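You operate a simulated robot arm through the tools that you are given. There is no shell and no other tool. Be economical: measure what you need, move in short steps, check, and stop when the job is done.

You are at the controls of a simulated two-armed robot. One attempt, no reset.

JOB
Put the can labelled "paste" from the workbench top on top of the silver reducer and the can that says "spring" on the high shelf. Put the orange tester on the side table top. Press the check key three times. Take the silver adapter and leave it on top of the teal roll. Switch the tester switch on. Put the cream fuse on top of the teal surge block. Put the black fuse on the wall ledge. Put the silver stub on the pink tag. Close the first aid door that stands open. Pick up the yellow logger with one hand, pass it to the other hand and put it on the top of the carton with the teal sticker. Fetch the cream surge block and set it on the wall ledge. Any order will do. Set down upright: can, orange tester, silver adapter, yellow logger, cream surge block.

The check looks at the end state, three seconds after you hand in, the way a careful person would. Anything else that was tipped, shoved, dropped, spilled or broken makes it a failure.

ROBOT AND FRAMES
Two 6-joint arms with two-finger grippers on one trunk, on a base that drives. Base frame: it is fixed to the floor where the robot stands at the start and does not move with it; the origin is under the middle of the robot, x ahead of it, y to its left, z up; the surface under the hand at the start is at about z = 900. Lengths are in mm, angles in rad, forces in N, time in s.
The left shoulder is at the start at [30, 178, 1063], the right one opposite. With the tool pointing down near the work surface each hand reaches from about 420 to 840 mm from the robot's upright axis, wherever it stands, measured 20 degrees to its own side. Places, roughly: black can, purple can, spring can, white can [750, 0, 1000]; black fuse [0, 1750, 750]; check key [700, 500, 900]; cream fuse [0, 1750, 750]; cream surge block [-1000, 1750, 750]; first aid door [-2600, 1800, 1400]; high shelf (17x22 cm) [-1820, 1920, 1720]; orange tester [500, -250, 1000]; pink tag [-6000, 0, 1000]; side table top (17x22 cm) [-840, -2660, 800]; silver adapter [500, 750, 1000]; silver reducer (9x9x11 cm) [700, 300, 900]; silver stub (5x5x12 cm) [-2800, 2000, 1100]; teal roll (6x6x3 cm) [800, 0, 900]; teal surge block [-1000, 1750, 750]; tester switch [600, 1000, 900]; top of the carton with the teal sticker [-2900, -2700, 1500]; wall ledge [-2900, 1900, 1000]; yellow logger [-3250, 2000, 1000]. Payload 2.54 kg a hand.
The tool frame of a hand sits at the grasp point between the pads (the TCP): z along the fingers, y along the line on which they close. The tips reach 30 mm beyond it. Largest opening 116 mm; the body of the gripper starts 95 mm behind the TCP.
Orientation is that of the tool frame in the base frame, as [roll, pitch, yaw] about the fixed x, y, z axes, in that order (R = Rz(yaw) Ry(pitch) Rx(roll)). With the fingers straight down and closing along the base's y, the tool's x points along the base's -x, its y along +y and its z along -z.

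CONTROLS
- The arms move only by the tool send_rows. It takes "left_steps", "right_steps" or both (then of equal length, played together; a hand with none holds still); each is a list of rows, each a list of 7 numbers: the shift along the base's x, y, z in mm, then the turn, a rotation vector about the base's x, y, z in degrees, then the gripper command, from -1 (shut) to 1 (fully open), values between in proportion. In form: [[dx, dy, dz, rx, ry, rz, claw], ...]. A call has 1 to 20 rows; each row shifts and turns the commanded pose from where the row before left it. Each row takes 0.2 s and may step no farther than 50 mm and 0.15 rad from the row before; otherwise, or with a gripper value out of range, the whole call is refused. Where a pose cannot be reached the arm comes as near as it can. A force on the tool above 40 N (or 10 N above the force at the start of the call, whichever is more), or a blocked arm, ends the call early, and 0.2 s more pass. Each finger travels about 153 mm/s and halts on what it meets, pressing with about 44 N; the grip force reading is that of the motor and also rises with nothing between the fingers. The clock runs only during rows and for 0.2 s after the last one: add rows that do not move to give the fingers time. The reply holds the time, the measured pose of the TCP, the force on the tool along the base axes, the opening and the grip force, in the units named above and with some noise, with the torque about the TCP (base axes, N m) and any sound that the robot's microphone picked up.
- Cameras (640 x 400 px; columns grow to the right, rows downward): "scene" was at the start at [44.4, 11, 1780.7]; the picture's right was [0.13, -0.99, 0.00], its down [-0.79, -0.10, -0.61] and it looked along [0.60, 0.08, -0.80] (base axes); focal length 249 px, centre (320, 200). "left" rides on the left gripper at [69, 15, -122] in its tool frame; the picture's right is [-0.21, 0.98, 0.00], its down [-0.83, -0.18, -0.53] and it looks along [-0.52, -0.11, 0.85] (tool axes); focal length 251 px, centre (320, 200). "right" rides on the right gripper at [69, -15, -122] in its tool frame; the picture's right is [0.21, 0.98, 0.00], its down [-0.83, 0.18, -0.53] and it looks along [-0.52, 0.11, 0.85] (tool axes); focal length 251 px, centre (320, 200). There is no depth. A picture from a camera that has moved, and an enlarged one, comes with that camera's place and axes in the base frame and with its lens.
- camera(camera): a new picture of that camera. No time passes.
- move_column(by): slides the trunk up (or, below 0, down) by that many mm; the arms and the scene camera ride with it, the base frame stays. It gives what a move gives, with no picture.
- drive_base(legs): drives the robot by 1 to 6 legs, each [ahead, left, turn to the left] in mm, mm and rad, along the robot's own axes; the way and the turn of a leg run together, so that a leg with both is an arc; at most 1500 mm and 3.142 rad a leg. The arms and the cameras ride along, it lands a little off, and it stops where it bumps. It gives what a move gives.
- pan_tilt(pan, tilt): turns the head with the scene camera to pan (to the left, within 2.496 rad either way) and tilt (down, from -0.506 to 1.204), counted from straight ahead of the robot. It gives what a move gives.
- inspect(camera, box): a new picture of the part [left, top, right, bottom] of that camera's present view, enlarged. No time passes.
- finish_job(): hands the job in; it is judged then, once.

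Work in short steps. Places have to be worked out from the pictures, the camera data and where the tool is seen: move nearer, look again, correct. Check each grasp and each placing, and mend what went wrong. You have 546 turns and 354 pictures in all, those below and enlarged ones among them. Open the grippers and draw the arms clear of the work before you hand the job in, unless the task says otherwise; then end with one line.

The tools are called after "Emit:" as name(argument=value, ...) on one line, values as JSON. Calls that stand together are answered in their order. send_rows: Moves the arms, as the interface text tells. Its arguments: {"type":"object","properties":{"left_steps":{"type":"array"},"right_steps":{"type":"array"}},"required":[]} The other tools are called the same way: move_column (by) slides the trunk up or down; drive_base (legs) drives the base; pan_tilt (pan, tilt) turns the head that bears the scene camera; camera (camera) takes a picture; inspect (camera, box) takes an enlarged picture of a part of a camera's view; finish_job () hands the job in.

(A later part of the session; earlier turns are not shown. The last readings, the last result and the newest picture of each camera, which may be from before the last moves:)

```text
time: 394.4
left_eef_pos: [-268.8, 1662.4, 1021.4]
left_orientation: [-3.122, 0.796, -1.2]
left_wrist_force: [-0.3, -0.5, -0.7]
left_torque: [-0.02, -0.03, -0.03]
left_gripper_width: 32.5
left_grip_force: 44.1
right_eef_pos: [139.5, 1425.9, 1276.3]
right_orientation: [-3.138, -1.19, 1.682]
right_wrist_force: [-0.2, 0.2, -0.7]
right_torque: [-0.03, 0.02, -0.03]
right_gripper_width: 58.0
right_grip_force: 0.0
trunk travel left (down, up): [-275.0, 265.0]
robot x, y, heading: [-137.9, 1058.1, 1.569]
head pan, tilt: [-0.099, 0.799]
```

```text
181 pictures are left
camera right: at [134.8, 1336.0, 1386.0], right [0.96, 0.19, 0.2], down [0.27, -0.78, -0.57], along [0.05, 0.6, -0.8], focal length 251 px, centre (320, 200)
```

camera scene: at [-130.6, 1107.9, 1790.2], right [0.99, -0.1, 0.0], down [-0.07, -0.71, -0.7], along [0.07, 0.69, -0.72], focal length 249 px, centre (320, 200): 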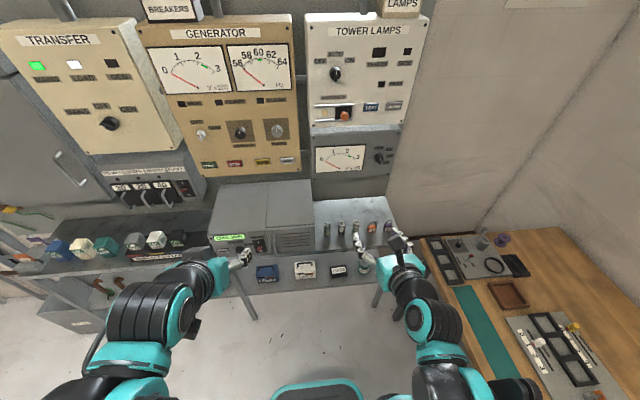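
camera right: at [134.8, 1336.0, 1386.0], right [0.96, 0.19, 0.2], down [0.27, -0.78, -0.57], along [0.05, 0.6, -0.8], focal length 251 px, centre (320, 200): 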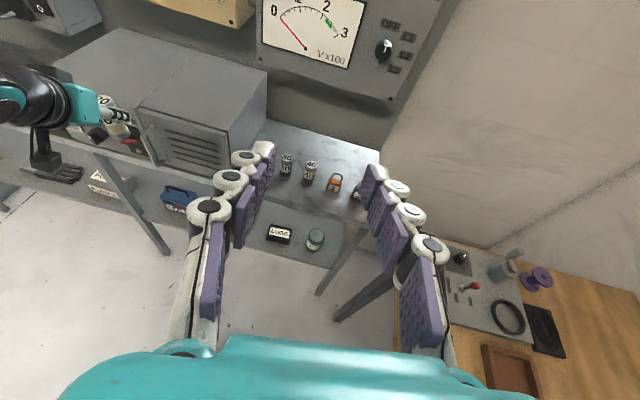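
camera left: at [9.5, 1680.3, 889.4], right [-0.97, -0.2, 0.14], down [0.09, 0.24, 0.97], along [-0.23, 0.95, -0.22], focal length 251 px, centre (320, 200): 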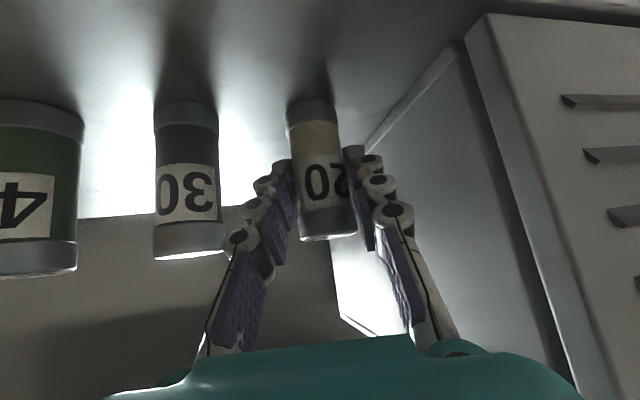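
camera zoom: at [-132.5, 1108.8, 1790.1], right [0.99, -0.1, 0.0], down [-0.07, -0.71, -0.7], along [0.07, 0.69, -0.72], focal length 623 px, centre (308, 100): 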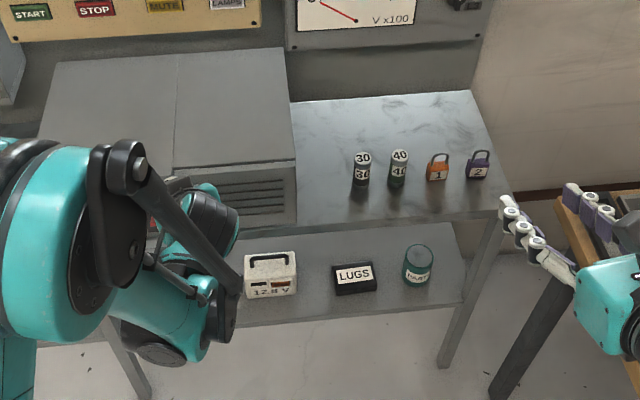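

Bring the right hand down toward the black fuse.

Emit:
send_rows(right_steps=[[-8, 20, -42, 0, 0, 0, 0], [-8, 20, -42, 0, 0, 0, 0], [-8, 20, -42, 0, 0, 0, 0], [-8, 20, -42, 0, 0, 0, 0], [-8, 20, -42, 0, 0, 0, 0], [-8, 20, -42, 0, 0, 0, 0], [-8, 20, -42, 0, 0, 0, 0], [-8, 20, -42, 0, 0, 0, 0], [-8, 20, -42, 0, 0, 0, 0], [0, 0, 0, 0, 0, 0, 0]])

Emit:
camera(camera="right")

```text
time: 396.6
left_eef_pos: [-267.1, 1660.4, 1023.4]
left_orientation: [-3.123, 0.796, -1.2]
left_wrist_force: [0.9, -0.4, -0.8]
left_torque: [0.05, 0.02, 0.0]
left_gripper_width: 32.2
left_grip_force: 43.9
right_eef_pos: [89.1, 1669.6, 1114.3]
right_orientation: [-3.136, -1.187, 1.681]
right_wrist_force: [0.5, -0.6, -0.4]
right_torque: [-0.02, 0.0, 0.01]
right_gripper_width: 58.1
right_grip_force: 0.1
right hand out of reach, approached as far as the arm can: row 3, 4, 5, 6, 7, 8, 9
trunk travel left (down, up): [-275.0, 265.0]
robot x, y, heading: [-140.3, 1055.5, 1.568]
head pan, tilt: [-0.099, 0.799]
```

```text
180 pictures are left
camera right: at [84.9, 1580.7, 1224.1], right [0.96, 0.19, 0.2], down [0.27, -0.78, -0.57], along [0.05, 0.6, -0.8], focal length 251 px, centre (320, 200)
```

right: 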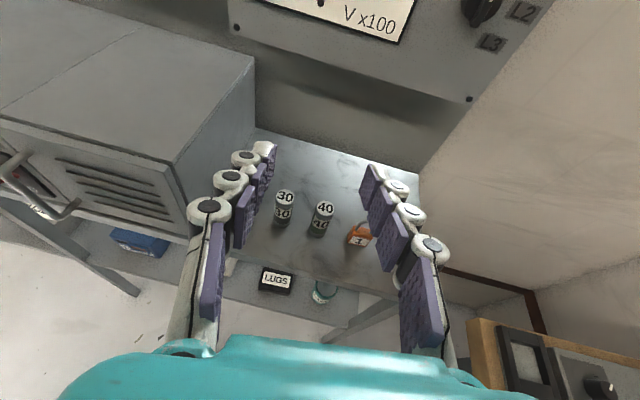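

The near-level tool can't get that low; tilt the right tool down another 23° while lowering.

Emit:
send_rows(right_steps=[[0, 0, 0, -7.7, 0, 0, 0], [0, 0, 0, -7.7, 0, 0, 0], [0, 0, 0, -7.7, 0, 0, 0], [0, 0, 0, 0, 0, 0, 0]])

Emit:
camera(camera="right")

```text
time: 397.6
left_eef_pos: [-267.8, 1662.3, 1022.1]
left_orientation: [-3.125, 0.794, -1.198]
left_wrist_force: [-0.7, -0.8, -0.5]
left_torque: [-0.01, -0.05, 0.03]
left_gripper_width: 32.3
left_grip_force: 43.9
right_eef_pos: [90.5, 1670.0, 1114.9]
right_orientation: [-3.077, -0.785, 1.627]
right_wrist_force: [0.3, -0.2, -0.2]
right_torque: [0.02, 0.0, 0.02]
right_gripper_width: 58.3
right_grip_force: 0.1
trunk travel left (down, up): [-275.0, 265.0]
robot x, y, heading: [-135.9, 1055.4, 1.568]
head pan, tilt: [-0.099, 0.799]
```

```text
179 pictures are left
camera right: at [85.5, 1630.9, 1249.6], right [0.96, 0.25, 0.11], down [0.27, -0.94, -0.22], along [0.05, 0.24, -0.97], focal length 251 px, centre (320, 200)
```

right: 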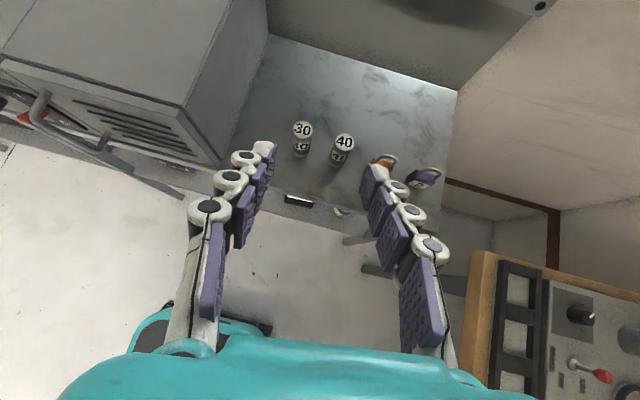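

Black fuse at ≈(48, 1815). Lower to a pre-grasp point in front of it.

Emit:
send_rows(right_steps=[[-5, 6, -44, 0, 0, 0, 0], [-5, 10, -44, 0, 0, 0, 0], [-5, 15, -44, 0, 0, 0, 0], [-5, 15, -44, 0, 0, 0, 0], [-6, 15, -44, 0, 0, 0, 0], [-6, 15, -42, 0, 0, 0, 0], [0, 0, 0, 0, 0, 0, 0]])

Emit:
camera(camera="right")

```text
time: 399.2
left_eef_pos: [-267.6, 1661.5, 1023.3]
left_orientation: [-3.124, 0.796, -1.199]
left_wrist_force: [0.1, 0.5, -0.7]
left_torque: [-0.02, 0.01, 0.03]
left_gripper_width: 32.3
left_grip_force: 44.4
right_eef_pos: [59.6, 1762.1, 859.6]
right_orientation: [-3.075, -0.784, 1.628]
right_wrist_force: [0.1, -0.2, -0.2]
right_torque: [-0.01, 0.02, 0.01]
right_gripper_width: 58.3
right_grip_force: 0.0
right hand out of reach, approached as far as the arm can: row 4, 5, 6
trunk travel left (down, up): [-275.0, 265.0]
robot x, y, heading: [-136.3, 1056.6, 1.566]
head pan, tilt: [-0.099, 0.799]
```

```text
178 pictures are left
camera right: at [55.0, 1722.5, 994.2], right [0.96, 0.25, 0.11], down [0.27, -0.94, -0.21], along [0.05, 0.24, -0.97], focal length 251 px, centre (320, 200)
```

right: 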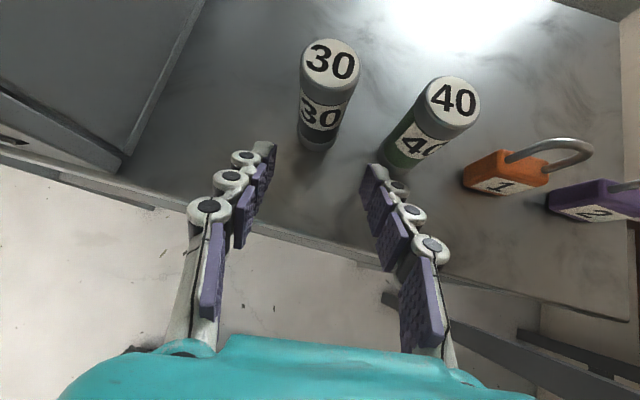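

Reach is limited; pull the left hand back and drive the base ahead 56 mm to put the fuse between the pads.

Emit:
send_rows(left_steps=[[0, -30, 20, 0, 0, 0, -1], [0, -40, 20, 0, 0, 0, -1], [0, -30, 10, 0, 0, 0, -1]])

Emit:
drive_base(legs=[[56, 8, 0]])

Emit:
camera(camera="right")

```text
time: 400.0
left_eef_pos: [-270.6, 1560.6, 1075.9]
left_orientation: [-3.125, 0.795, -1.2]
left_wrist_force: [0.3, -1.0, -1.2]
left_torque: [-0.02, -0.03, 0.02]
left_gripper_width: 32.3
left_grip_force: 43.4
right_eef_pos: [59.1, 1761.3, 859.7]
right_orientation: [-3.077, -0.785, 1.627]
right_wrist_force: [0.8, -0.1, -0.6]
right_torque: [0.02, -0.02, 0.03]
right_gripper_width: 57.8
right_grip_force: 0.0
trunk travel left (down, up): [-275.0, 265.0]
robot x, y, heading: [-140.8, 1056.5, 1.57]
head pan, tilt: [-0.099, 0.799]
```

```text
time: 401.0
left_eef_pos: [-278.6, 1618.4, 1073.4]
left_orientation: [-3.124, 0.794, -1.199]
left_wrist_force: [-0.2, 0.8, -1.9]
left_torque: [-0.02, 0.02, 0.02]
left_gripper_width: 32.3
left_grip_force: 44.0
right_eef_pos: [51.7, 1818.0, 857.3]
right_orientation: [-3.078, -0.783, 1.628]
right_wrist_force: [0.3, 1.0, 0.2]
right_torque: [0.0, -0.01, -0.01]
right_gripper_width: 58.2
right_grip_force: 0.2
trunk travel left (down, up): [-275.0, 265.0]
robot x, y, heading: [-151.2, 1109.7, 1.564]
head pan, tilt: [-0.099, 0.799]
```

```text
177 pictures are left
camera right: at [47.3, 1778.9, 993.0], right [0.96, 0.25, 0.11], down [0.27, -0.94, -0.21], along [0.05, 0.23, -0.97], focal length 251 px, centre (320, 200)
```

right: 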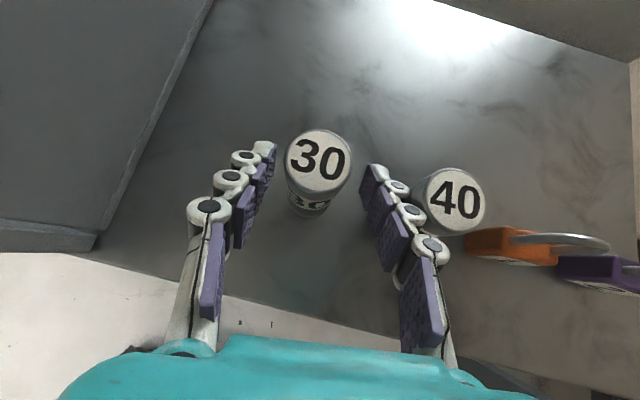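

Fuse is centred between the pads. Close the right gripper.

Emit:
send_rows(right_steps=[[0, 0, 0, 0, 0, 0, -0.6], [0, 0, 0, 0, 0, 0, -1], [0, 0, 0, 0, 0, 0, -1]])

Emit:
camera(camera="right")

```text
time: 401.8
left_eef_pos: [-278.9, 1616.9, 1074.3]
left_orientation: [-3.124, 0.795, -1.199]
left_wrist_force: [0.8, 0.2, -0.8]
left_torque: [-0.02, -0.02, -0.01]
left_gripper_width: 32.7
left_grip_force: 44.4
right_eef_pos: [52.8, 1815.9, 859.5]
right_orientation: [-3.076, -0.783, 1.627]
right_wrist_force: [1.5, -0.2, 1.0]
right_torque: [0.01, -0.01, -0.02]
right_gripper_width: 32.0
right_grip_force: 43.8
trunk travel left (down, up): [-275.0, 265.0]
robot x, y, heading: [-144.9, 1114.9, 1.567]
head pan, tilt: [-0.099, 0.799]
```

```text
176 pictures are left
camera right: at [47.6, 1777.0, 994.3], right [0.96, 0.25, 0.11], down [0.27, -0.94, -0.21], along [0.05, 0.23, -0.97], focal length 251 px, centre (320, 200)
```

right: 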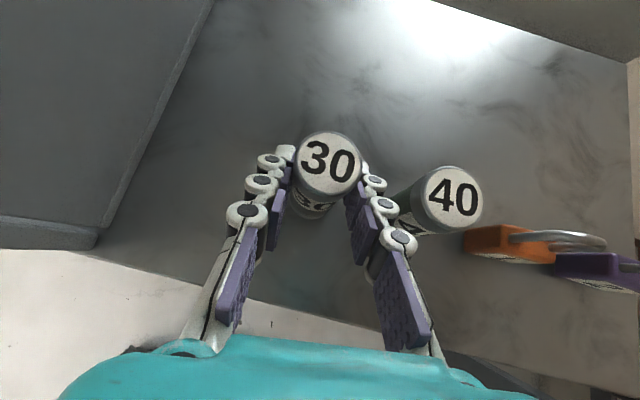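

Both fuses held. Lift and back the base off, then drive left to the surge blocks.

Emit:
send_rows(right_steps=[[0, 0, 35, 0, 0, 0, -1], [0, 0, 40, 0, 0, 0, -1], [0, -30, 20, 0, 0, 0, -1], [0, -40, 20, 0, 0, 0, -1], [0, -40, 20, 0, 0, 0, -1]])

Emit:
drive_base(legs=[[-250, 0, 0], [0, 830, 0]])

Emit:
pan_tilt(pan=0.2, tilt=0.7)

Emit:
camera(camera="scene")

```text
time: 403.0
left_eef_pos: [-278.1, 1615.6, 1075.4]
left_orientation: [-3.123, 0.798, -1.199]
left_wrist_force: [-0.6, -0.3, -0.1]
left_torque: [0.01, 0.02, -0.04]
left_gripper_width: 32.3
left_grip_force: 44.1
right_eef_pos: [53.7, 1711.8, 1005.4]
right_orientation: [-3.076, -0.78, 1.628]
right_wrist_force: [-0.2, -0.5, -1.1]
right_torque: [0.02, -0.04, 0.02]
right_gripper_width: 32.1
right_grip_force: 44.3
right hand out of reach, approached as far as the arm can: row 5
trunk travel left (down, up): [-275.0, 265.0]
robot x, y, heading: [-145.6, 1113.0, 1.568]
head pan, tilt: [-0.099, 0.799]
```

```text
time: 408.9
left_eef_pos: [-1127.0, 1364.9, 1074.1]
left_orientation: [-3.124, 0.795, -1.207]
left_wrist_force: [-0.5, -0.7, -1.5]
left_torque: [-0.01, 0.01, -0.01]
left_gripper_width: 32.4
left_grip_force: 43.6
right_eef_pos: [-792.7, 1459.8, 1002.9]
right_orientation: [-3.077, -0.781, 1.622]
right_wrist_force: [-0.3, 0.2, -1.0]
right_torque: [-0.02, 0.0, 0.0]
right_gripper_width: 31.9
right_grip_force: 43.9
trunk travel left (down, up): [-275.0, 265.0]
robot x, y, heading: [-996.5, 859.5, 1.56]
head pan, tilt: [-0.099, 0.799]
```

```text
time: 409.8
left_eef_pos: [-1125.4, 1364.5, 1073.1]
left_orientation: [-3.124, 0.796, -1.206]
left_wrist_force: [-0.4, 0.0, -1.0]
left_torque: [0.02, 0.01, 0.0]
left_gripper_width: 31.9
left_grip_force: 44.0
right_eef_pos: [-794.2, 1462.1, 1002.8]
right_orientation: [-3.077, -0.779, 1.621]
right_wrist_force: [0.7, 0.6, -2.3]
right_torque: [0.02, 0.03, 0.02]
right_gripper_width: 32.0
right_grip_force: 43.9
trunk travel left (down, up): [-275.0, 265.0]
robot x, y, heading: [-996.4, 857.4, 1.564]
head pan, tilt: [0.201, 0.7]
```

```text
175 pictures are left
camera scene: at [-1013.4, 914.6, 1798.4], right [0.98, 0.19, 0.0], down [0.12, -0.63, -0.76], along [-0.14, 0.75, -0.64], focal length 249 px, centre (320, 200)
```

scene: 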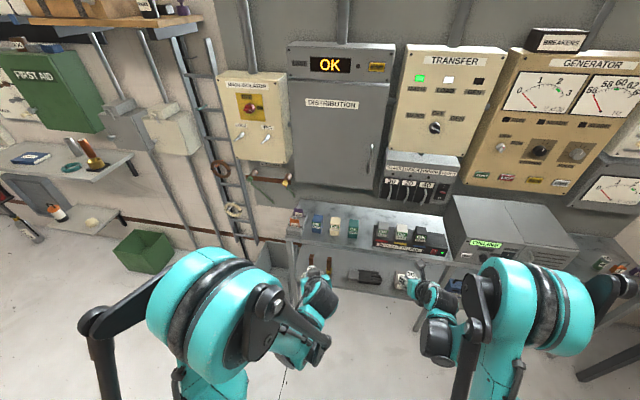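

Emit:
inspect(camera="scene", box=[270, 180, 470, 300])

```text
3.20 times, centred on (370, 240) of scene
camera zoom: at [-1013.4, 914.6, 1798.4], right [0.98, 0.19, 0.0], down [0.12, -0.63, -0.76], along [-0.14, 0.75, -0.64], focal length 798 px, centre (160, 72)
```

zoom: 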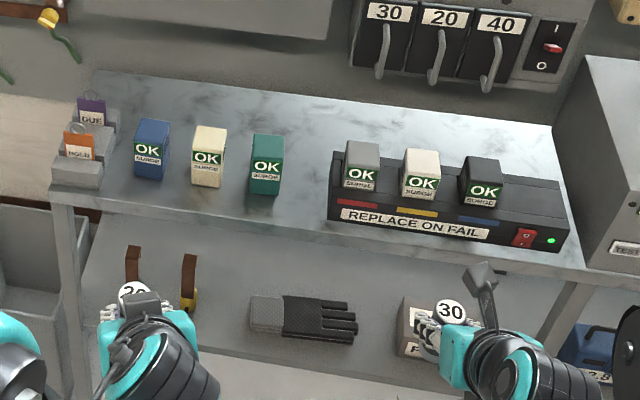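

Teal block top centre ≈ (−1000, 1832), z≈891; cream block ≈ (−1097, 1830). Raise the right hand out of the way, then drive right 120 and ahead 280.

Emit:
send_rows(right_steps=[[20, -10, 40, 0, 0, 0, -1], [20, -10, 40, 0, 0, 0, -1], [20, -10, 40, 0, 0, 0, -1], [20, -10, 40, 0, 0, 0, -1]])

Emit:
drive_base(legs=[[0, -110, 0], [260, 0, 0]])

Emit:
camera(camera="left")

Emit:
camera(camera="scene")

```text
time: 410.8
left_eef_pos: [-1126.4, 1364.0, 1074.0]
left_orientation: [-3.124, 0.795, -1.203]
left_wrist_force: [0.3, 0.3, -1.3]
left_torque: [-0.02, -0.04, -0.02]
left_gripper_width: 32.2
left_grip_force: 43.5
right_eef_pos: [-715.0, 1418.1, 1160.1]
right_orientation: [-3.077, -0.782, 1.623]
right_wrist_force: [0.2, -0.9, -0.1]
right_torque: [-0.02, 0.05, 0.02]
right_gripper_width: 32.1
right_grip_force: 43.9
trunk travel left (down, up): [-275.0, 265.0]
robot x, y, heading: [-993.2, 858.3, 1.562]
head pan, tilt: [0.201, 0.7]
```

```text
time: 413.4
left_eef_pos: [-1011.8, 1629.6, 1072.9]
left_orientation: [-3.124, 0.795, -1.203]
left_wrist_force: [0.0, 0.2, -1.2]
left_torque: [-0.04, 0.0, 0.04]
left_gripper_width: 32.1
left_grip_force: 44.1
right_eef_pos: [-599.8, 1685.7, 1158.3]
right_orientation: [-3.074, -0.777, 1.624]
right_wrist_force: [0.0, 0.6, -1.1]
right_torque: [-0.02, 0.0, 0.01]
right_gripper_width: 32.1
right_grip_force: 43.9
trunk travel left (down, up): [-275.0, 265.0]
robot x, y, heading: [-884.1, 1120.8, 1.563]
head pan, tilt: [0.201, 0.7]
```

```text
173 pictures are left
camera left: at [-979.4, 1495.4, 1108.1], right [-0.97, -0.2, 0.14], down [0.09, 0.24, 0.97], along [-0.23, 0.95, -0.22], focal length 251 px, centre (320, 200)
```

left: 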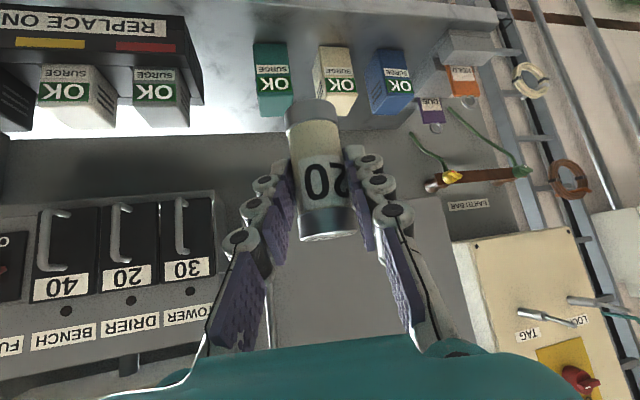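

```text
172 pictures are left
camera scene: at [-897.3, 1178.8, 1798.3], right [0.98, 0.19, 0.0], down [0.12, -0.63, -0.76], along [-0.15, 0.75, -0.64], focal length 249 px, centre (320, 200)
```

scene: 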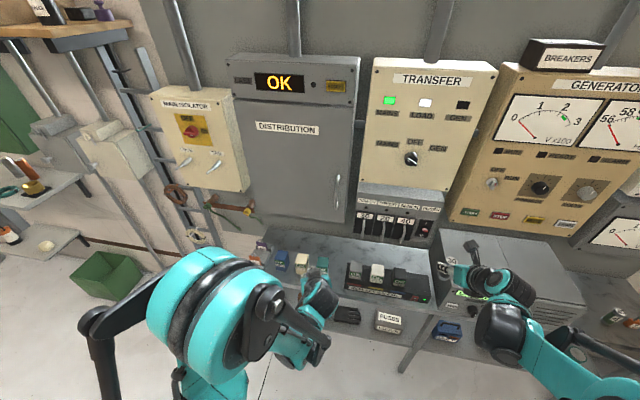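

Lower the fuse to z≈978 and advance partway for a closer look at the teal block.

Emit:
send_rows(left_steps=[[0, 0, -45, 0, 0, 0, -1], [0, 0, -45, 0, 0, 0, -1], [0, 45, -5, 0, 0, 0, -1], [0, 45, 0, 0, 0, 0, -1], [0, 20, 0, 0, 0, 0, -1], [0, 0, 0, 0, 0, 0, -1]])

Emit:
camera(camera="left")

Emit:
inspect(camera="scene", box=[240, 220, 360, 320])

```text
time: 414.9
left_eef_pos: [-999.5, 1771.2, 1032.2]
left_orientation: [-3.124, 0.796, -1.201]
left_wrist_force: [-0.1, 0.0, -1.9]
left_torque: [-0.04, 0.02, -0.03]
left_gripper_width: 32.2
left_grip_force: 43.7
left hand out of reach, approached as far as the arm can: row 1, 2
right_eef_pos: [-600.7, 1684.3, 1159.0]
right_orientation: [-3.077, -0.779, 1.625]
right_wrist_force: [-1.1, 0.2, -1.1]
right_torque: [-0.03, 0.02, 0.0]
right_gripper_width: 31.8
right_grip_force: 43.8
trunk travel left (down, up): [-275.0, 265.0]
robot x, y, heading: [-882.6, 1121.0, 1.562]
head pan, tilt: [0.201, 0.7]
```

```text
171 pictures are left
camera left: at [-967.3, 1637.6, 1066.5], right [-0.97, -0.2, 0.14], down [0.09, 0.24, 0.97], along [-0.23, 0.95, -0.22], focal length 251 px, centre (320, 200)
```

left: 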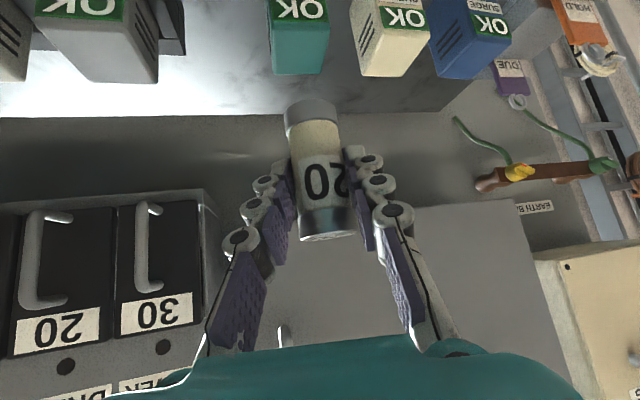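

```text
4.00 times, centred on (300, 270) of scene
camera zoom: at [-897.4, 1177.5, 1798.4], right [0.98, 0.19, 0.0], down [0.12, -0.63, -0.76], along [-0.15, 0.75, -0.64], focal length 997 px, centre (400, -80)
```

zoom: 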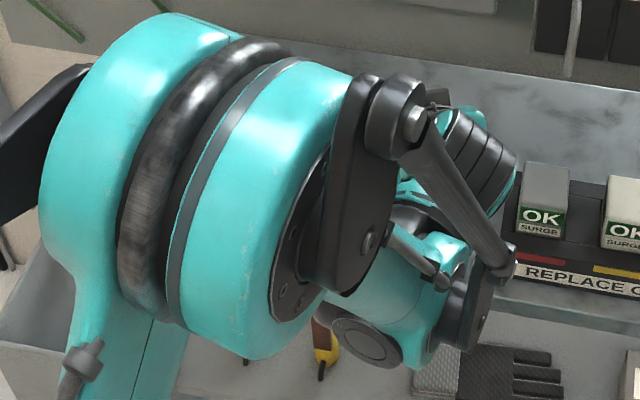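

Teal top centre ≈ (−1012, 1817). Move over it, still ~30 mm above.

Emit:
send_rows(left_steps=[[-2, 0, -35, 0, 0, 0, -1], [-4, 15, -25, 0, 0, 0, -1], [-4, 20, 0, 0, 0, 0, -1], [-2, 11, 0, 0, 0, 0, -1], [0, 0, 0, 0, 0, 0, -1]])

Emit:
camera(camera="left")

```text
time: 416.1
left_eef_pos: [-1011.7, 1815.9, 973.7]
left_orientation: [-3.125, 0.796, -1.203]
left_wrist_force: [0.7, 0.7, -1.0]
left_torque: [-0.02, 0.01, 0.01]
left_gripper_width: 32.4
left_grip_force: 43.9
right_eef_pos: [-600.2, 1683.9, 1159.0]
right_orientation: [-3.075, -0.779, 1.625]
right_wrist_force: [0.2, 0.1, -0.9]
right_torque: [-0.04, -0.04, -0.02]
right_gripper_width: 32.0
right_grip_force: 44.2
trunk travel left (down, up): [-275.0, 265.0]
robot x, y, heading: [-880.1, 1124.2, 1.562]
head pan, tilt: [0.201, 0.7]
```

```text
169 pictures are left
camera left: at [-979.7, 1681.1, 1008.0], right [-0.97, -0.2, 0.14], down [0.09, 0.24, 0.97], along [-0.23, 0.95, -0.22], focal length 251 px, centre (320, 200)
```

left: 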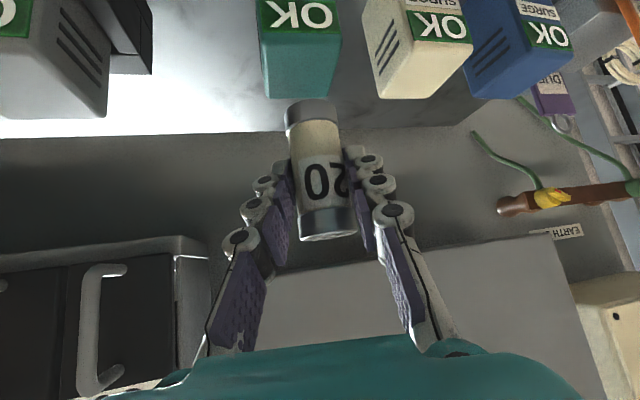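

Aligned with the block. Lower to contact.

Emit:
send_rows(left_steps=[[0, 0, -22, 0, 0, 0, -1], [0, 0, -5, 0, 0, 0, -1], [0, 0, -4, 0, 0, 0, -1], [0, 0, -3, 0, 0, 0, -1], [0, 0, 0, 0, 0, 0, -1]])

Emit:
inspect(camera="left", box=[220, 0, 420, 260])

```text
time: 417.2
left_eef_pos: [-1012.6, 1814.6, 941.4]
left_orientation: [-3.124, 0.801, -1.203]
left_wrist_force: [-1.7, 9.5, 35.2]
left_torque: [0.86, 0.2, -0.04]
left_gripper_width: 32.3
left_grip_force: 43.7
right_eef_pos: [-600.5, 1682.1, 1159.8]
right_orientation: [-3.075, -0.783, 1.625]
right_wrist_force: [-1.0, 0.3, -1.5]
right_torque: [0.02, 0.0, 0.0]
right_gripper_width: 31.8
right_grip_force: 44.2
trunk travel left (down, up): [-275.0, 265.0]
robot x, y, heading: [-878.1, 1119.2, 1.562]
head pan, tilt: [0.201, 0.7]
```

```text
1.54 times, centred on (320, 130) of left
camera zoom: at [-980.3, 1680.7, 975.9], right [-0.97, -0.2, 0.14], down [0.09, 0.24, 0.97], along [-0.23, 0.95, -0.21], focal length 387 px, centre (320, 308)
```

zoom: 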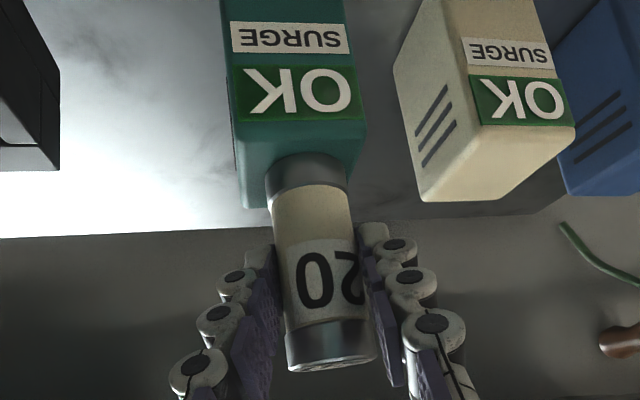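

Centred contact. Release and withdraw horizontally backward along the tool heading.

Emit:
send_rows(left_steps=[[0, 0, 1.5, 0, 0, 0, -1], [0, 0, 0, 0, 0, 0, -0.3], [0, 0, 0, 0, 0, 0, -0.1], [0, 0, 0, 0, 0, 0, 0], [7, -18, 0, 0, 0, 0, 0], [11, -28, 0, 0, 0, 0, 0], [11, -28, 0, 0, 0, 0, 0], [11, -28, 0, 0, 0, 0, 0]])

Emit:
camera(camera="left")

```text
time: 419.1
left_eef_pos: [-963.7, 1736.1, 963.8]
left_orientation: [-3.125, 0.795, -1.202]
left_wrist_force: [-0.2, -0.7, 0.4]
left_torque: [0.02, -0.01, 0.01]
left_gripper_width: 57.7
left_grip_force: 0.0
left hand out of reach, approached as far as the arm can: row 7, 8
right_eef_pos: [-599.5, 1684.6, 1159.2]
right_orientation: [-3.076, -0.781, 1.625]
right_wrist_force: [0.8, 0.0, -1.1]
right_torque: [-0.01, 0.01, 0.01]
right_gripper_width: 31.9
right_grip_force: 44.5
trunk travel left (down, up): [-275.0, 265.0]
robot x, y, heading: [-880.6, 1121.3, 1.568]
head pan, tilt: [0.201, 0.7]
```

```text
167 pictures are left
camera left: at [-930.9, 1603.0, 998.8], right [-0.97, -0.2, 0.14], down [0.09, 0.25, 0.97], along [-0.23, 0.95, -0.22], focal length 251 px, centre (320, 200)
```

left: 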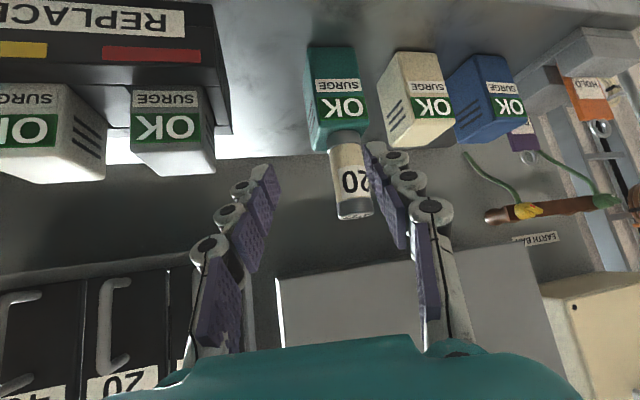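

Cream fuse stands on the teal block. Back up 110 and shift left 130, straighten the left tool, and look at the cream block.

Emit:
drive_base(legs=[[-110, 0, 0], [0, 130, 0]])

Emit:
send_rows(left_steps=[[0, 0, 10, 0, 0, -6.7, 0.2], [0, 0, 10, 0, 0, -6.7, 0.4], [0, 0, 10, 0, 0, -6.6, 0.4], [0, 0, 0, 0, 0, 0, 0.4]])

Emit:
camera(camera="left")

```text
time: 421.1
left_eef_pos: [-1097.2, 1628.6, 962.4]
left_orientation: [-3.125, 0.791, -1.203]
left_wrist_force: [0.7, -0.4, -0.2]
left_torque: [0.01, -0.03, -0.02]
left_gripper_width: 58.1
left_grip_force: 0.1
right_eef_pos: [-733.5, 1576.2, 1159.2]
right_orientation: [-3.077, -0.782, 1.626]
right_wrist_force: [-0.9, -0.3, -0.4]
right_torque: [-0.01, -0.04, -0.06]
right_gripper_width: 32.0
right_grip_force: 44.1
trunk travel left (down, up): [-275.0, 265.0]
robot x, y, heading: [-1015.8, 1010.1, 1.561]
head pan, tilt: [0.201, 0.7]
```

```text
time: 422.1
left_eef_pos: [-1094.4, 1631.0, 993.9]
left_orientation: [-3.126, 0.795, -1.554]
left_wrist_force: [-0.8, 0.5, 0.2]
left_torque: [0.02, 0.03, 0.0]
left_gripper_width: 81.3
left_grip_force: 0.0
right_eef_pos: [-731.9, 1576.0, 1159.1]
right_orientation: [-3.075, -0.781, 1.625]
right_wrist_force: [0.5, -0.2, -1.6]
right_torque: [-0.06, -0.02, 0.0]
right_gripper_width: 31.8
right_grip_force: 44.0
trunk travel left (down, up): [-275.0, 265.0]
robot x, y, heading: [-1016.0, 1012.5, 1.564]
head pan, tilt: [0.201, 0.7]
```

```text
166 pictures are left
camera left: at [-1111.8, 1493.7, 1028.4], right [-0.98, 0.15, 0.14], down [0.17, 0.2, 0.97], along [0.11, 0.97, -0.22], focal length 251 px, centre (320, 200)
```

left: 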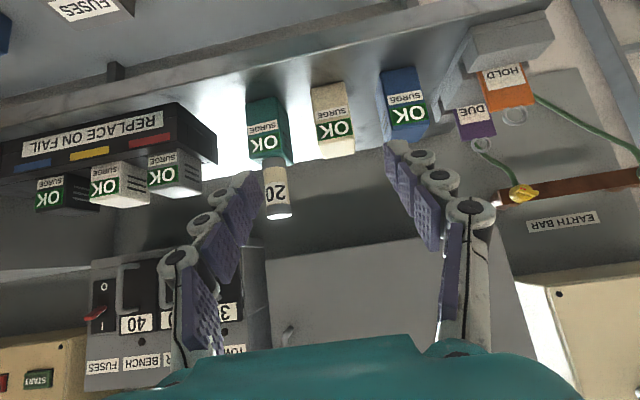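

Cream block ≈ (−1111, 1817). Drive ahead 80, then move to a level pre-grasp.

Emit:
drive_base(legs=[[70, 0, 0]])

Emit:
send_rows(left_steps=[[-6, 10, -40, 0, 0, 0, 0.4], [-6, 15, -40, 0, 0, 0, 0.4], [-5, 20, -40, 0, 0, 0, 0.4], [0, 0, -18, 0, 0, 0, 0.4], [0, 0, 0, 0, 0, 0, 0.4]])

Emit:
camera(camera="left")

```text
time: 423.1
left_eef_pos: [-1095.8, 1699.9, 992.3]
left_orientation: [-3.126, 0.793, -1.554]
left_wrist_force: [0.8, 0.4, -0.9]
left_torque: [0.0, -0.01, -0.01]
left_gripper_width: 81.4
left_grip_force: 0.1
right_eef_pos: [-732.5, 1647.4, 1157.8]
right_orientation: [-3.075, -0.777, 1.624]
right_wrist_force: [0.0, 0.0, -2.0]
right_torque: [-0.05, 0.03, 0.02]
right_gripper_width: 31.6
right_grip_force: 43.7
trunk travel left (down, up): [-275.0, 265.0]
robot x, y, heading: [-1013.9, 1085.5, 1.564]
head pan, tilt: [0.201, 0.7]
```

```text
time: 424.4
left_eef_pos: [-1108.4, 1780.5, 881.4]
left_orientation: [-3.126, 0.792, -1.553]
left_wrist_force: [-1.1, -0.4, 0.4]
left_torque: [0.02, 0.02, 0.01]
left_gripper_width: 81.4
left_grip_force: 0.0
left hand out of reach, approached as far as the arm can: row 1, 2, 3, 4
right_eef_pos: [-732.8, 1645.1, 1158.3]
right_orientation: [-3.078, -0.78, 1.625]
right_wrist_force: [-0.5, 0.0, 0.0]
right_torque: [-0.01, 0.0, -0.01]
right_gripper_width: 31.8
right_grip_force: 43.5
trunk travel left (down, up): [-275.0, 265.0]
robot x, y, heading: [-1012.6, 1083.2, 1.561]
head pan, tilt: [0.201, 0.7]
```

```text
165 pictures are left
camera left: at [-1124.0, 1643.9, 915.9], right [-0.98, 0.14, 0.14], down [0.17, 0.2, 0.96], along [0.11, 0.97, -0.22], focal length 251 px, centre (320, 200)
```

left: 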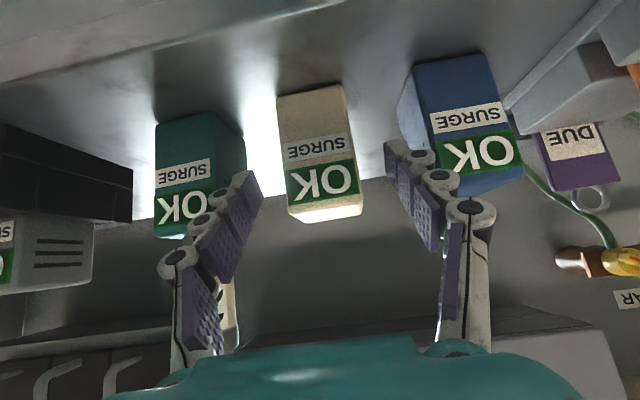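

Already aligned in x. Move forward and down onto the block, then close.

Emit:
send_rows(left_steps=[[-1, 20, -10, 0, 0, 0, 0.4], [-1, 16, -14, 0, 0, 0, 0.4], [0, 0, 0, 0, 0, 0, 0.4]])

Emit:
camera(camera="left")

```text
time: 425.1
left_eef_pos: [-1109.2, 1816.5, 857.0]
left_orientation: [-3.128, 0.794, -1.55]
left_wrist_force: [-0.8, 0.2, 0.5]
left_torque: [-0.02, -0.01, 0.0]
left_gripper_width: 81.0
left_grip_force: 0.1
right_eef_pos: [-732.5, 1644.6, 1159.7]
right_orientation: [-3.076, -0.78, 1.624]
right_wrist_force: [-0.4, -0.1, -1.0]
right_torque: [-0.03, 0.02, 0.03]
right_gripper_width: 31.9
right_grip_force: 43.8
trunk travel left (down, up): [-275.0, 265.0]
robot x, y, heading: [-1016.5, 1083.8, 1.56]
head pan, tilt: [0.201, 0.7]
```

```text
164 pictures are left
camera left: at [-1125.7, 1680.6, 890.5], right [-0.98, 0.14, 0.14], down [0.17, 0.2, 0.97], along [0.11, 0.97, -0.22], focal length 251 px, centre (320, 200)
```

left: 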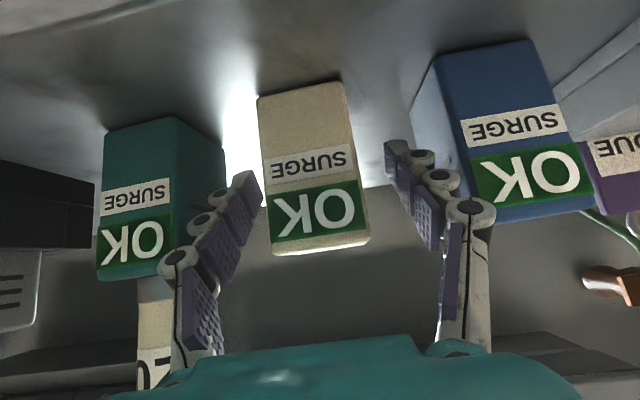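

Close on the cream block.

Emit:
send_rows(left_steps=[[2, 0, 0, 0, 0, 0, 0.2], [0, 0, 0, 0, 0, 0, -0.3], [0, 0, 0, 0, 0, 0, -1], [0, 0, 0, 0, 0, 0, -1]])

Emit:
camera(camera="left")

```text
time: 426.1
left_eef_pos: [-1107.5, 1817.1, 857.0]
left_orientation: [-3.125, 0.795, -1.555]
left_wrist_force: [-0.2, -0.1, 2.1]
left_torque: [-0.01, 0.07, -0.01]
left_gripper_width: 48.9
left_grip_force: 44.1
right_eef_pos: [-732.4, 1645.7, 1158.5]
right_orientation: [-3.075, -0.781, 1.623]
right_wrist_force: [0.2, -0.4, 0.1]
right_torque: [-0.02, -0.01, 0.02]
right_gripper_width: 31.8
right_grip_force: 44.3
trunk travel left (down, up): [-275.0, 265.0]
robot x, y, heading: [-1019.4, 1084.2, 1.561]
head pan, tilt: [0.201, 0.7]
```

```text
163 pictures are left
camera left: at [-1122.9, 1680.5, 890.9], right [-0.98, 0.14, 0.14], down [0.17, 0.2, 0.97], along [0.11, 0.97, -0.22], focal length 251 px, centre (320, 200)
```

left: 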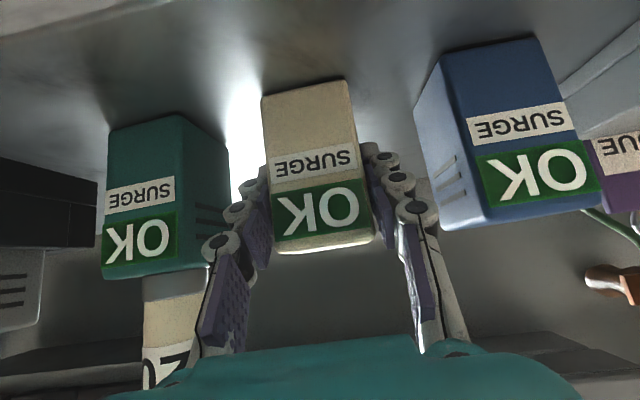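

Held. Lift 60 mm and back the base away, then check the fuse on the teal block.

Emit:
send_rows(left_steps=[[0, 0, 30, 0, 0, 0, -1], [0, 0, 35, 0, 0, 0, -1], [0, 0, 0, 0, 0, 0, -1]])

Emit:
drive_base(legs=[[-250, 0, 0]])

Emit:
inspect(camera="scene", box=[240, 180, 460, 310])

```text
time: 426.9
left_eef_pos: [-1108.4, 1817.3, 919.9]
left_orientation: [-3.126, 0.791, -1.551]
left_wrist_force: [1.1, 0.2, -1.7]
left_torque: [-0.05, 0.01, -0.02]
left_gripper_width: 48.8
left_grip_force: 44.1
right_eef_pos: [-732.0, 1646.3, 1157.9]
right_orientation: [-3.076, -0.778, 1.622]
right_wrist_force: [-0.5, -0.4, -1.6]
right_torque: [-0.05, 0.01, 0.02]
right_gripper_width: 31.8
right_grip_force: 43.8
trunk travel left (down, up): [-275.0, 265.0]
robot x, y, heading: [-1009.7, 1081.3, 1.561]
head pan, tilt: [0.201, 0.7]
```

```text
time: 428.8
left_eef_pos: [-1107.7, 1567.3, 920.4]
left_orientation: [-3.126, 0.793, -1.552]
left_wrist_force: [-0.1, -0.6, -1.2]
left_torque: [-0.03, 0.0, 0.01]
left_gripper_width: 48.8
left_grip_force: 44.6
right_eef_pos: [-734.1, 1397.8, 1160.0]
right_orientation: [-3.077, -0.781, 1.624]
right_wrist_force: [0.0, 0.0, -1.0]
right_torque: [0.0, -0.02, -0.02]
right_gripper_width: 31.6
right_grip_force: 43.9
trunk travel left (down, up): [-275.0, 265.0]
robot x, y, heading: [-1014.0, 836.3, 1.56]
head pan, tilt: [0.201, 0.7]
```

```text
2.91 times, centred on (350, 245) of scene
camera zoom: at [-1032.9, 889.2, 1798.4], right [0.98, 0.19, 0.0], down [0.12, -0.63, -0.77], along [-0.15, 0.75, -0.64], focal length 725 px, centre (233, 69)
```

zoom: 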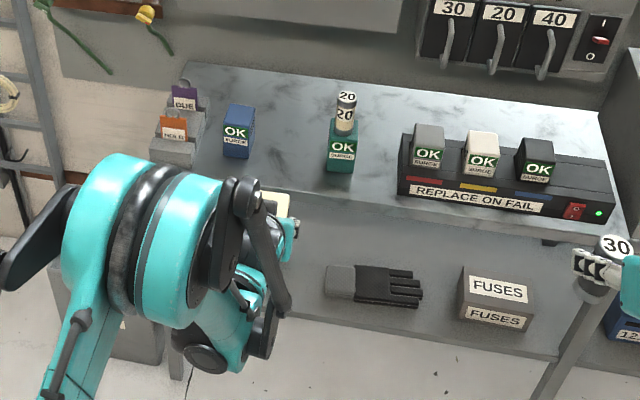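

Fuse on teal confirmed. Raise the left hand and drive left to the ledge.

Emit:
send_rows(left_steps=[[0, -10, 40, 0, 0, 0, -1], [0, -10, 45, 0, 0, 0, -1], [0, -10, 45, 0, 0, 0, -1], [0, -10, 45, 0, 0, 0, -1]])

Emit:
drive_base(legs=[[0, 1000, 0.01], [0, 1000, 0]])

Emit:
pan_tilt(pan=0.0, tilt=0.6)

Emit:
camera(camera="scene")

```text
time: 429.8
left_eef_pos: [-1108.3, 1529.4, 1096.3]
left_orientation: [-3.125, 0.795, -1.553]
left_wrist_force: [0.6, -0.2, -1.3]
left_torque: [-0.02, 0.0, -0.02]
left_gripper_width: 48.8
left_grip_force: 44.2
right_eef_pos: [-733.7, 1394.7, 1160.7]
right_orientation: [-3.079, -0.781, 1.624]
right_wrist_force: [-1.1, -0.4, -0.5]
right_torque: [0.01, -0.03, 0.01]
right_gripper_width: 31.9
right_grip_force: 44.0
trunk travel left (down, up): [-275.0, 265.0]
robot x, y, heading: [-1018.8, 830.0, 1.564]
head pan, tilt: [0.201, 0.7]
```

```text
time: 439.7
left_eef_pos: [-3084.9, 1563.2, 1094.8]
left_orientation: [-3.126, 0.793, -1.567]
left_wrist_force: [-1.6, 0.1, -2.1]
left_torque: [-0.01, -0.03, -0.01]
left_gripper_width: 49.0
left_grip_force: 44.2
right_eef_pos: [-2712.7, 1423.5, 1159.1]
right_orientation: [-3.078, -0.78, 1.609]
right_wrist_force: [-0.6, -0.7, -1.5]
right_torque: [0.01, 0.0, 0.02]
right_gripper_width: 31.6
right_grip_force: 44.4
trunk travel left (down, up): [-275.0, 265.0]
robot x, y, heading: [-3006.5, 864.9, 1.551]
head pan, tilt: [0.201, 0.7]
```

```text
time: 440.4
left_eef_pos: [-3084.4, 1563.7, 1095.6]
left_orientation: [-3.124, 0.795, -1.567]
left_wrist_force: [-0.5, -0.5, -1.9]
left_torque: [0.0, 0.0, -0.01]
left_gripper_width: 48.7
left_grip_force: 44.2
right_eef_pos: [-2712.6, 1423.8, 1158.4]
right_orientation: [-3.078, -0.781, 1.609]
right_wrist_force: [0.3, 0.1, -0.6]
right_torque: [0.03, 0.04, 0.01]
right_gripper_width: 31.7
right_grip_force: 44.3
trunk travel left (down, up): [-275.0, 265.0]
robot x, y, heading: [-3003.3, 866.9, 1.547]
head pan, tilt: [0.0, 0.6]
```

```text
161 pictures are left
camera scene: at [-3001.7, 926.2, 1807.0], right [1.0, -0.02, 0.0], down [-0.01, -0.57, -0.82], along [0.02, 0.82, -0.57], focal length 249 px, centre (320, 200)
```

scene: 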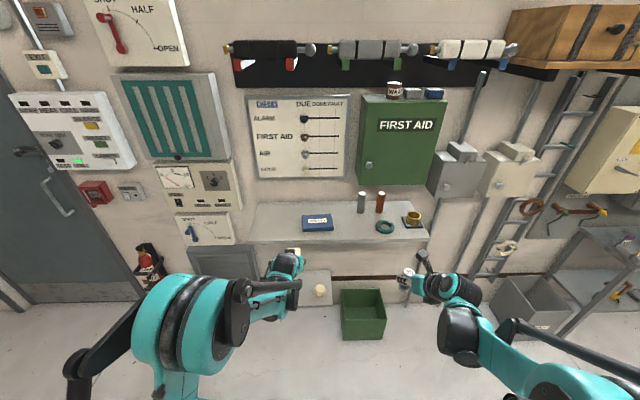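

Move the left hand 105 mm further left, raise slightly, and drive ahead 230.

Emit:
send_rows(left_steps=[[-35, 0, 10, 0, 0, 0, -1], [-35, 0, 10, 0, 0, 0, -1], [-35, 0, 10, 0, 0, 0, -1]])

Emit:
drive_base(legs=[[230, 0, 0.02]])

Emit:
camera(camera="left")

Emit:
inspect(camera="scene", box=[200, 160, 480, 330])

```text
time: 441.2
left_eef_pos: [-3190.2, 1562.3, 1119.7]
left_orientation: [-3.124, 0.794, -1.568]
left_wrist_force: [-1.0, 0.0, -1.4]
left_torque: [-0.03, -0.02, -0.04]
left_gripper_width: 49.2
left_grip_force: 43.9
right_eef_pos: [-2713.4, 1424.2, 1157.9]
right_orientation: [-3.077, -0.781, 1.608]
right_wrist_force: [-0.8, 0.0, -0.6]
right_torque: [-0.05, -0.04, -0.02]
right_gripper_width: 32.0
right_grip_force: 44.1
trunk travel left (down, up): [-275.0, 265.0]
robot x, y, heading: [-3003.2, 865.8, 1.546]
head pan, tilt: [0.0, 0.6]
```

```text
time: 442.9
left_eef_pos: [-3199.4, 1783.2, 1121.0]
left_orientation: [-3.126, 0.793, -1.547]
left_wrist_force: [-0.8, 0.4, -1.9]
left_torque: [-0.02, 0.04, -0.01]
left_gripper_width: 48.7
left_grip_force: 44.3
right_eef_pos: [-2720.4, 1652.9, 1157.7]
right_orientation: [-3.077, -0.78, 1.629]
right_wrist_force: [0.6, -0.1, -0.9]
right_torque: [0.05, -0.01, -0.01]
right_gripper_width: 31.9
right_grip_force: 44.1
trunk travel left (down, up): [-275.0, 265.0]
robot x, y, heading: [-3002.0, 1085.4, 1.564]
head pan, tilt: [0.0, 0.6]
```

```text
160 pictures are left
camera left: at [-3213.9, 1646.8, 1155.6], right [-0.98, 0.14, 0.14], down [0.17, 0.2, 0.96], along [0.11, 0.97, -0.22], focal length 251 px, centre (320, 200)
```

left: 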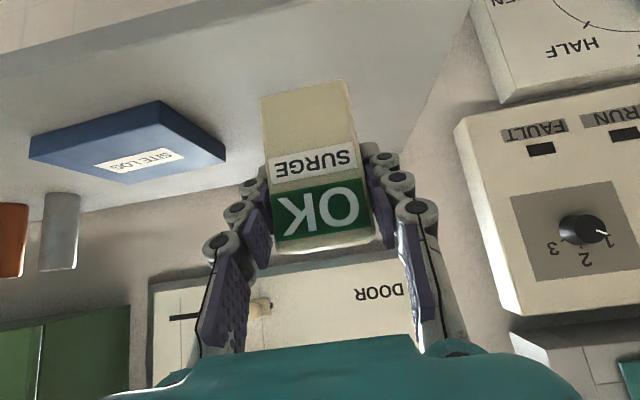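

```text
2.29 times, centred on (340, 245) of scene
camera zoom: at [-3000.0, 1151.0, 1807.0], right [1.0, 0.0, 0.0], down [0.0, -0.57, -0.82], along [0.0, 0.82, -0.57], focal length 570 px, centre (274, 97)
```

zoom: 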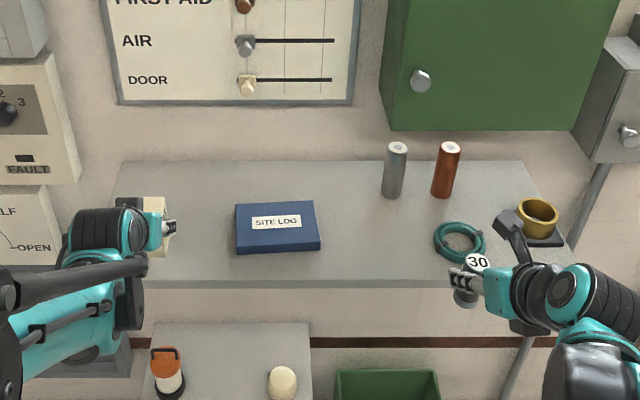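

Advance over the ledge and lower to near contact.

Emit:
send_rows(left_steps=[[2, 36, 0, 0, 0, 0, -1], [2, 36, 0, 0, 0, 0, -1], [0, 36, 0, 0, 0, 0, -1], [0, 0, -40, 0, 0, 0, -1], [0, 0, -20, 0, 0, 0, -1], [0, 0, -4, 0, 0, 0, -1], [0, 0, -3, 0, 0, 0, -1], [0, 0, -3, 0, 0, 0, -1], [0, 0, 0, 0, 0, 0, -1]])

```text
time: 444.9
left_eef_pos: [-3193.7, 1889.2, 1055.8]
left_orientation: [-3.126, 0.802, -1.551]
left_wrist_force: [-2.0, 13.7, 35.5]
left_torque: [0.71, 0.35, -0.12]
left_gripper_width: 49.1
left_grip_force: 44.1
right_eef_pos: [-2719.8, 1650.9, 1159.6]
right_orientation: [-3.076, -0.783, 1.626]
right_wrist_force: [0.8, 0.4, -1.7]
right_torque: [-0.01, 0.01, 0.02]
right_gripper_width: 31.6
right_grip_force: 43.8
trunk travel left (down, up): [-275.0, 265.0]
robot x, y, heading: [-2999.1, 1088.9, 1.561]
head pan, tilt: [0.0, 0.6]
```

Flat contact. Release and withdraw.

Emit:
send_rows(left_steps=[[0, 0, 2, 0, 0, 0, -1], [0, 0, 0, 0, 0, 0, -0.1], [0, 0, 0, 0, 0, 0, 0.3], [0, 0, 0, 0, 0, 0, 0.5], [0, -20, 10, 0, 0, 0, 0.5], [0, -30, 25, 0, 0, 0, 0.5], [0, -35, 30, 0, 0, 0, 0.5], [0, -40, 20, 0, 0, 0, 0.5], [0, -40, 20, 0, 0, 0, 0.5]])

Emit:
camera(camera="left")

Emit:
camera(camera="right")

```text
time: 446.9
left_eef_pos: [-3196.2, 1723.6, 1157.1]
left_orientation: [-3.125, 0.796, -1.548]
left_wrist_force: [1.0, -0.6, -0.2]
left_torque: [0.03, 0.0, 0.0]
left_gripper_width: 86.8
left_grip_force: 0.1
right_eef_pos: [-2718.4, 1649.8, 1159.6]
right_orientation: [-3.076, -0.781, 1.628]
right_wrist_force: [-0.5, -0.3, -1.1]
right_torque: [0.01, 0.02, 0.0]
right_gripper_width: 31.7
right_grip_force: 44.7
trunk travel left (down, up): [-275.0, 265.0]
robot x, y, heading: [-3003.2, 1090.7, 1.564]
head pan, tilt: [0.0, 0.6]
```

```text
158 pictures are left
camera left: at [-3211.0, 1587.9, 1191.9], right [-0.98, 0.14, 0.14], down [0.17, 0.2, 0.97], along [0.11, 0.97, -0.22], focal length 251 px, centre (320, 200)
```

left: 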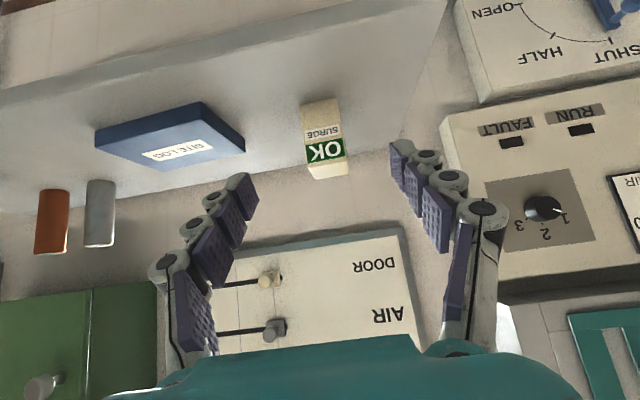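

```text
157 pictures are left
camera right: at [-2724.7, 1611.7, 1295.5], right [0.96, 0.25, 0.11], down [0.27, -0.94, -0.21], along [0.05, 0.23, -0.97], focal length 251 px, centre (320, 200)
```

right: 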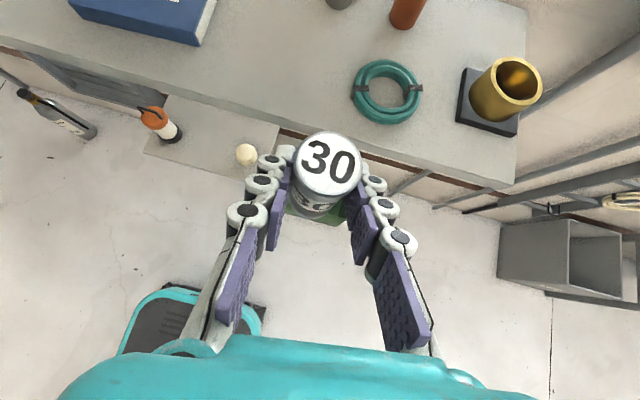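

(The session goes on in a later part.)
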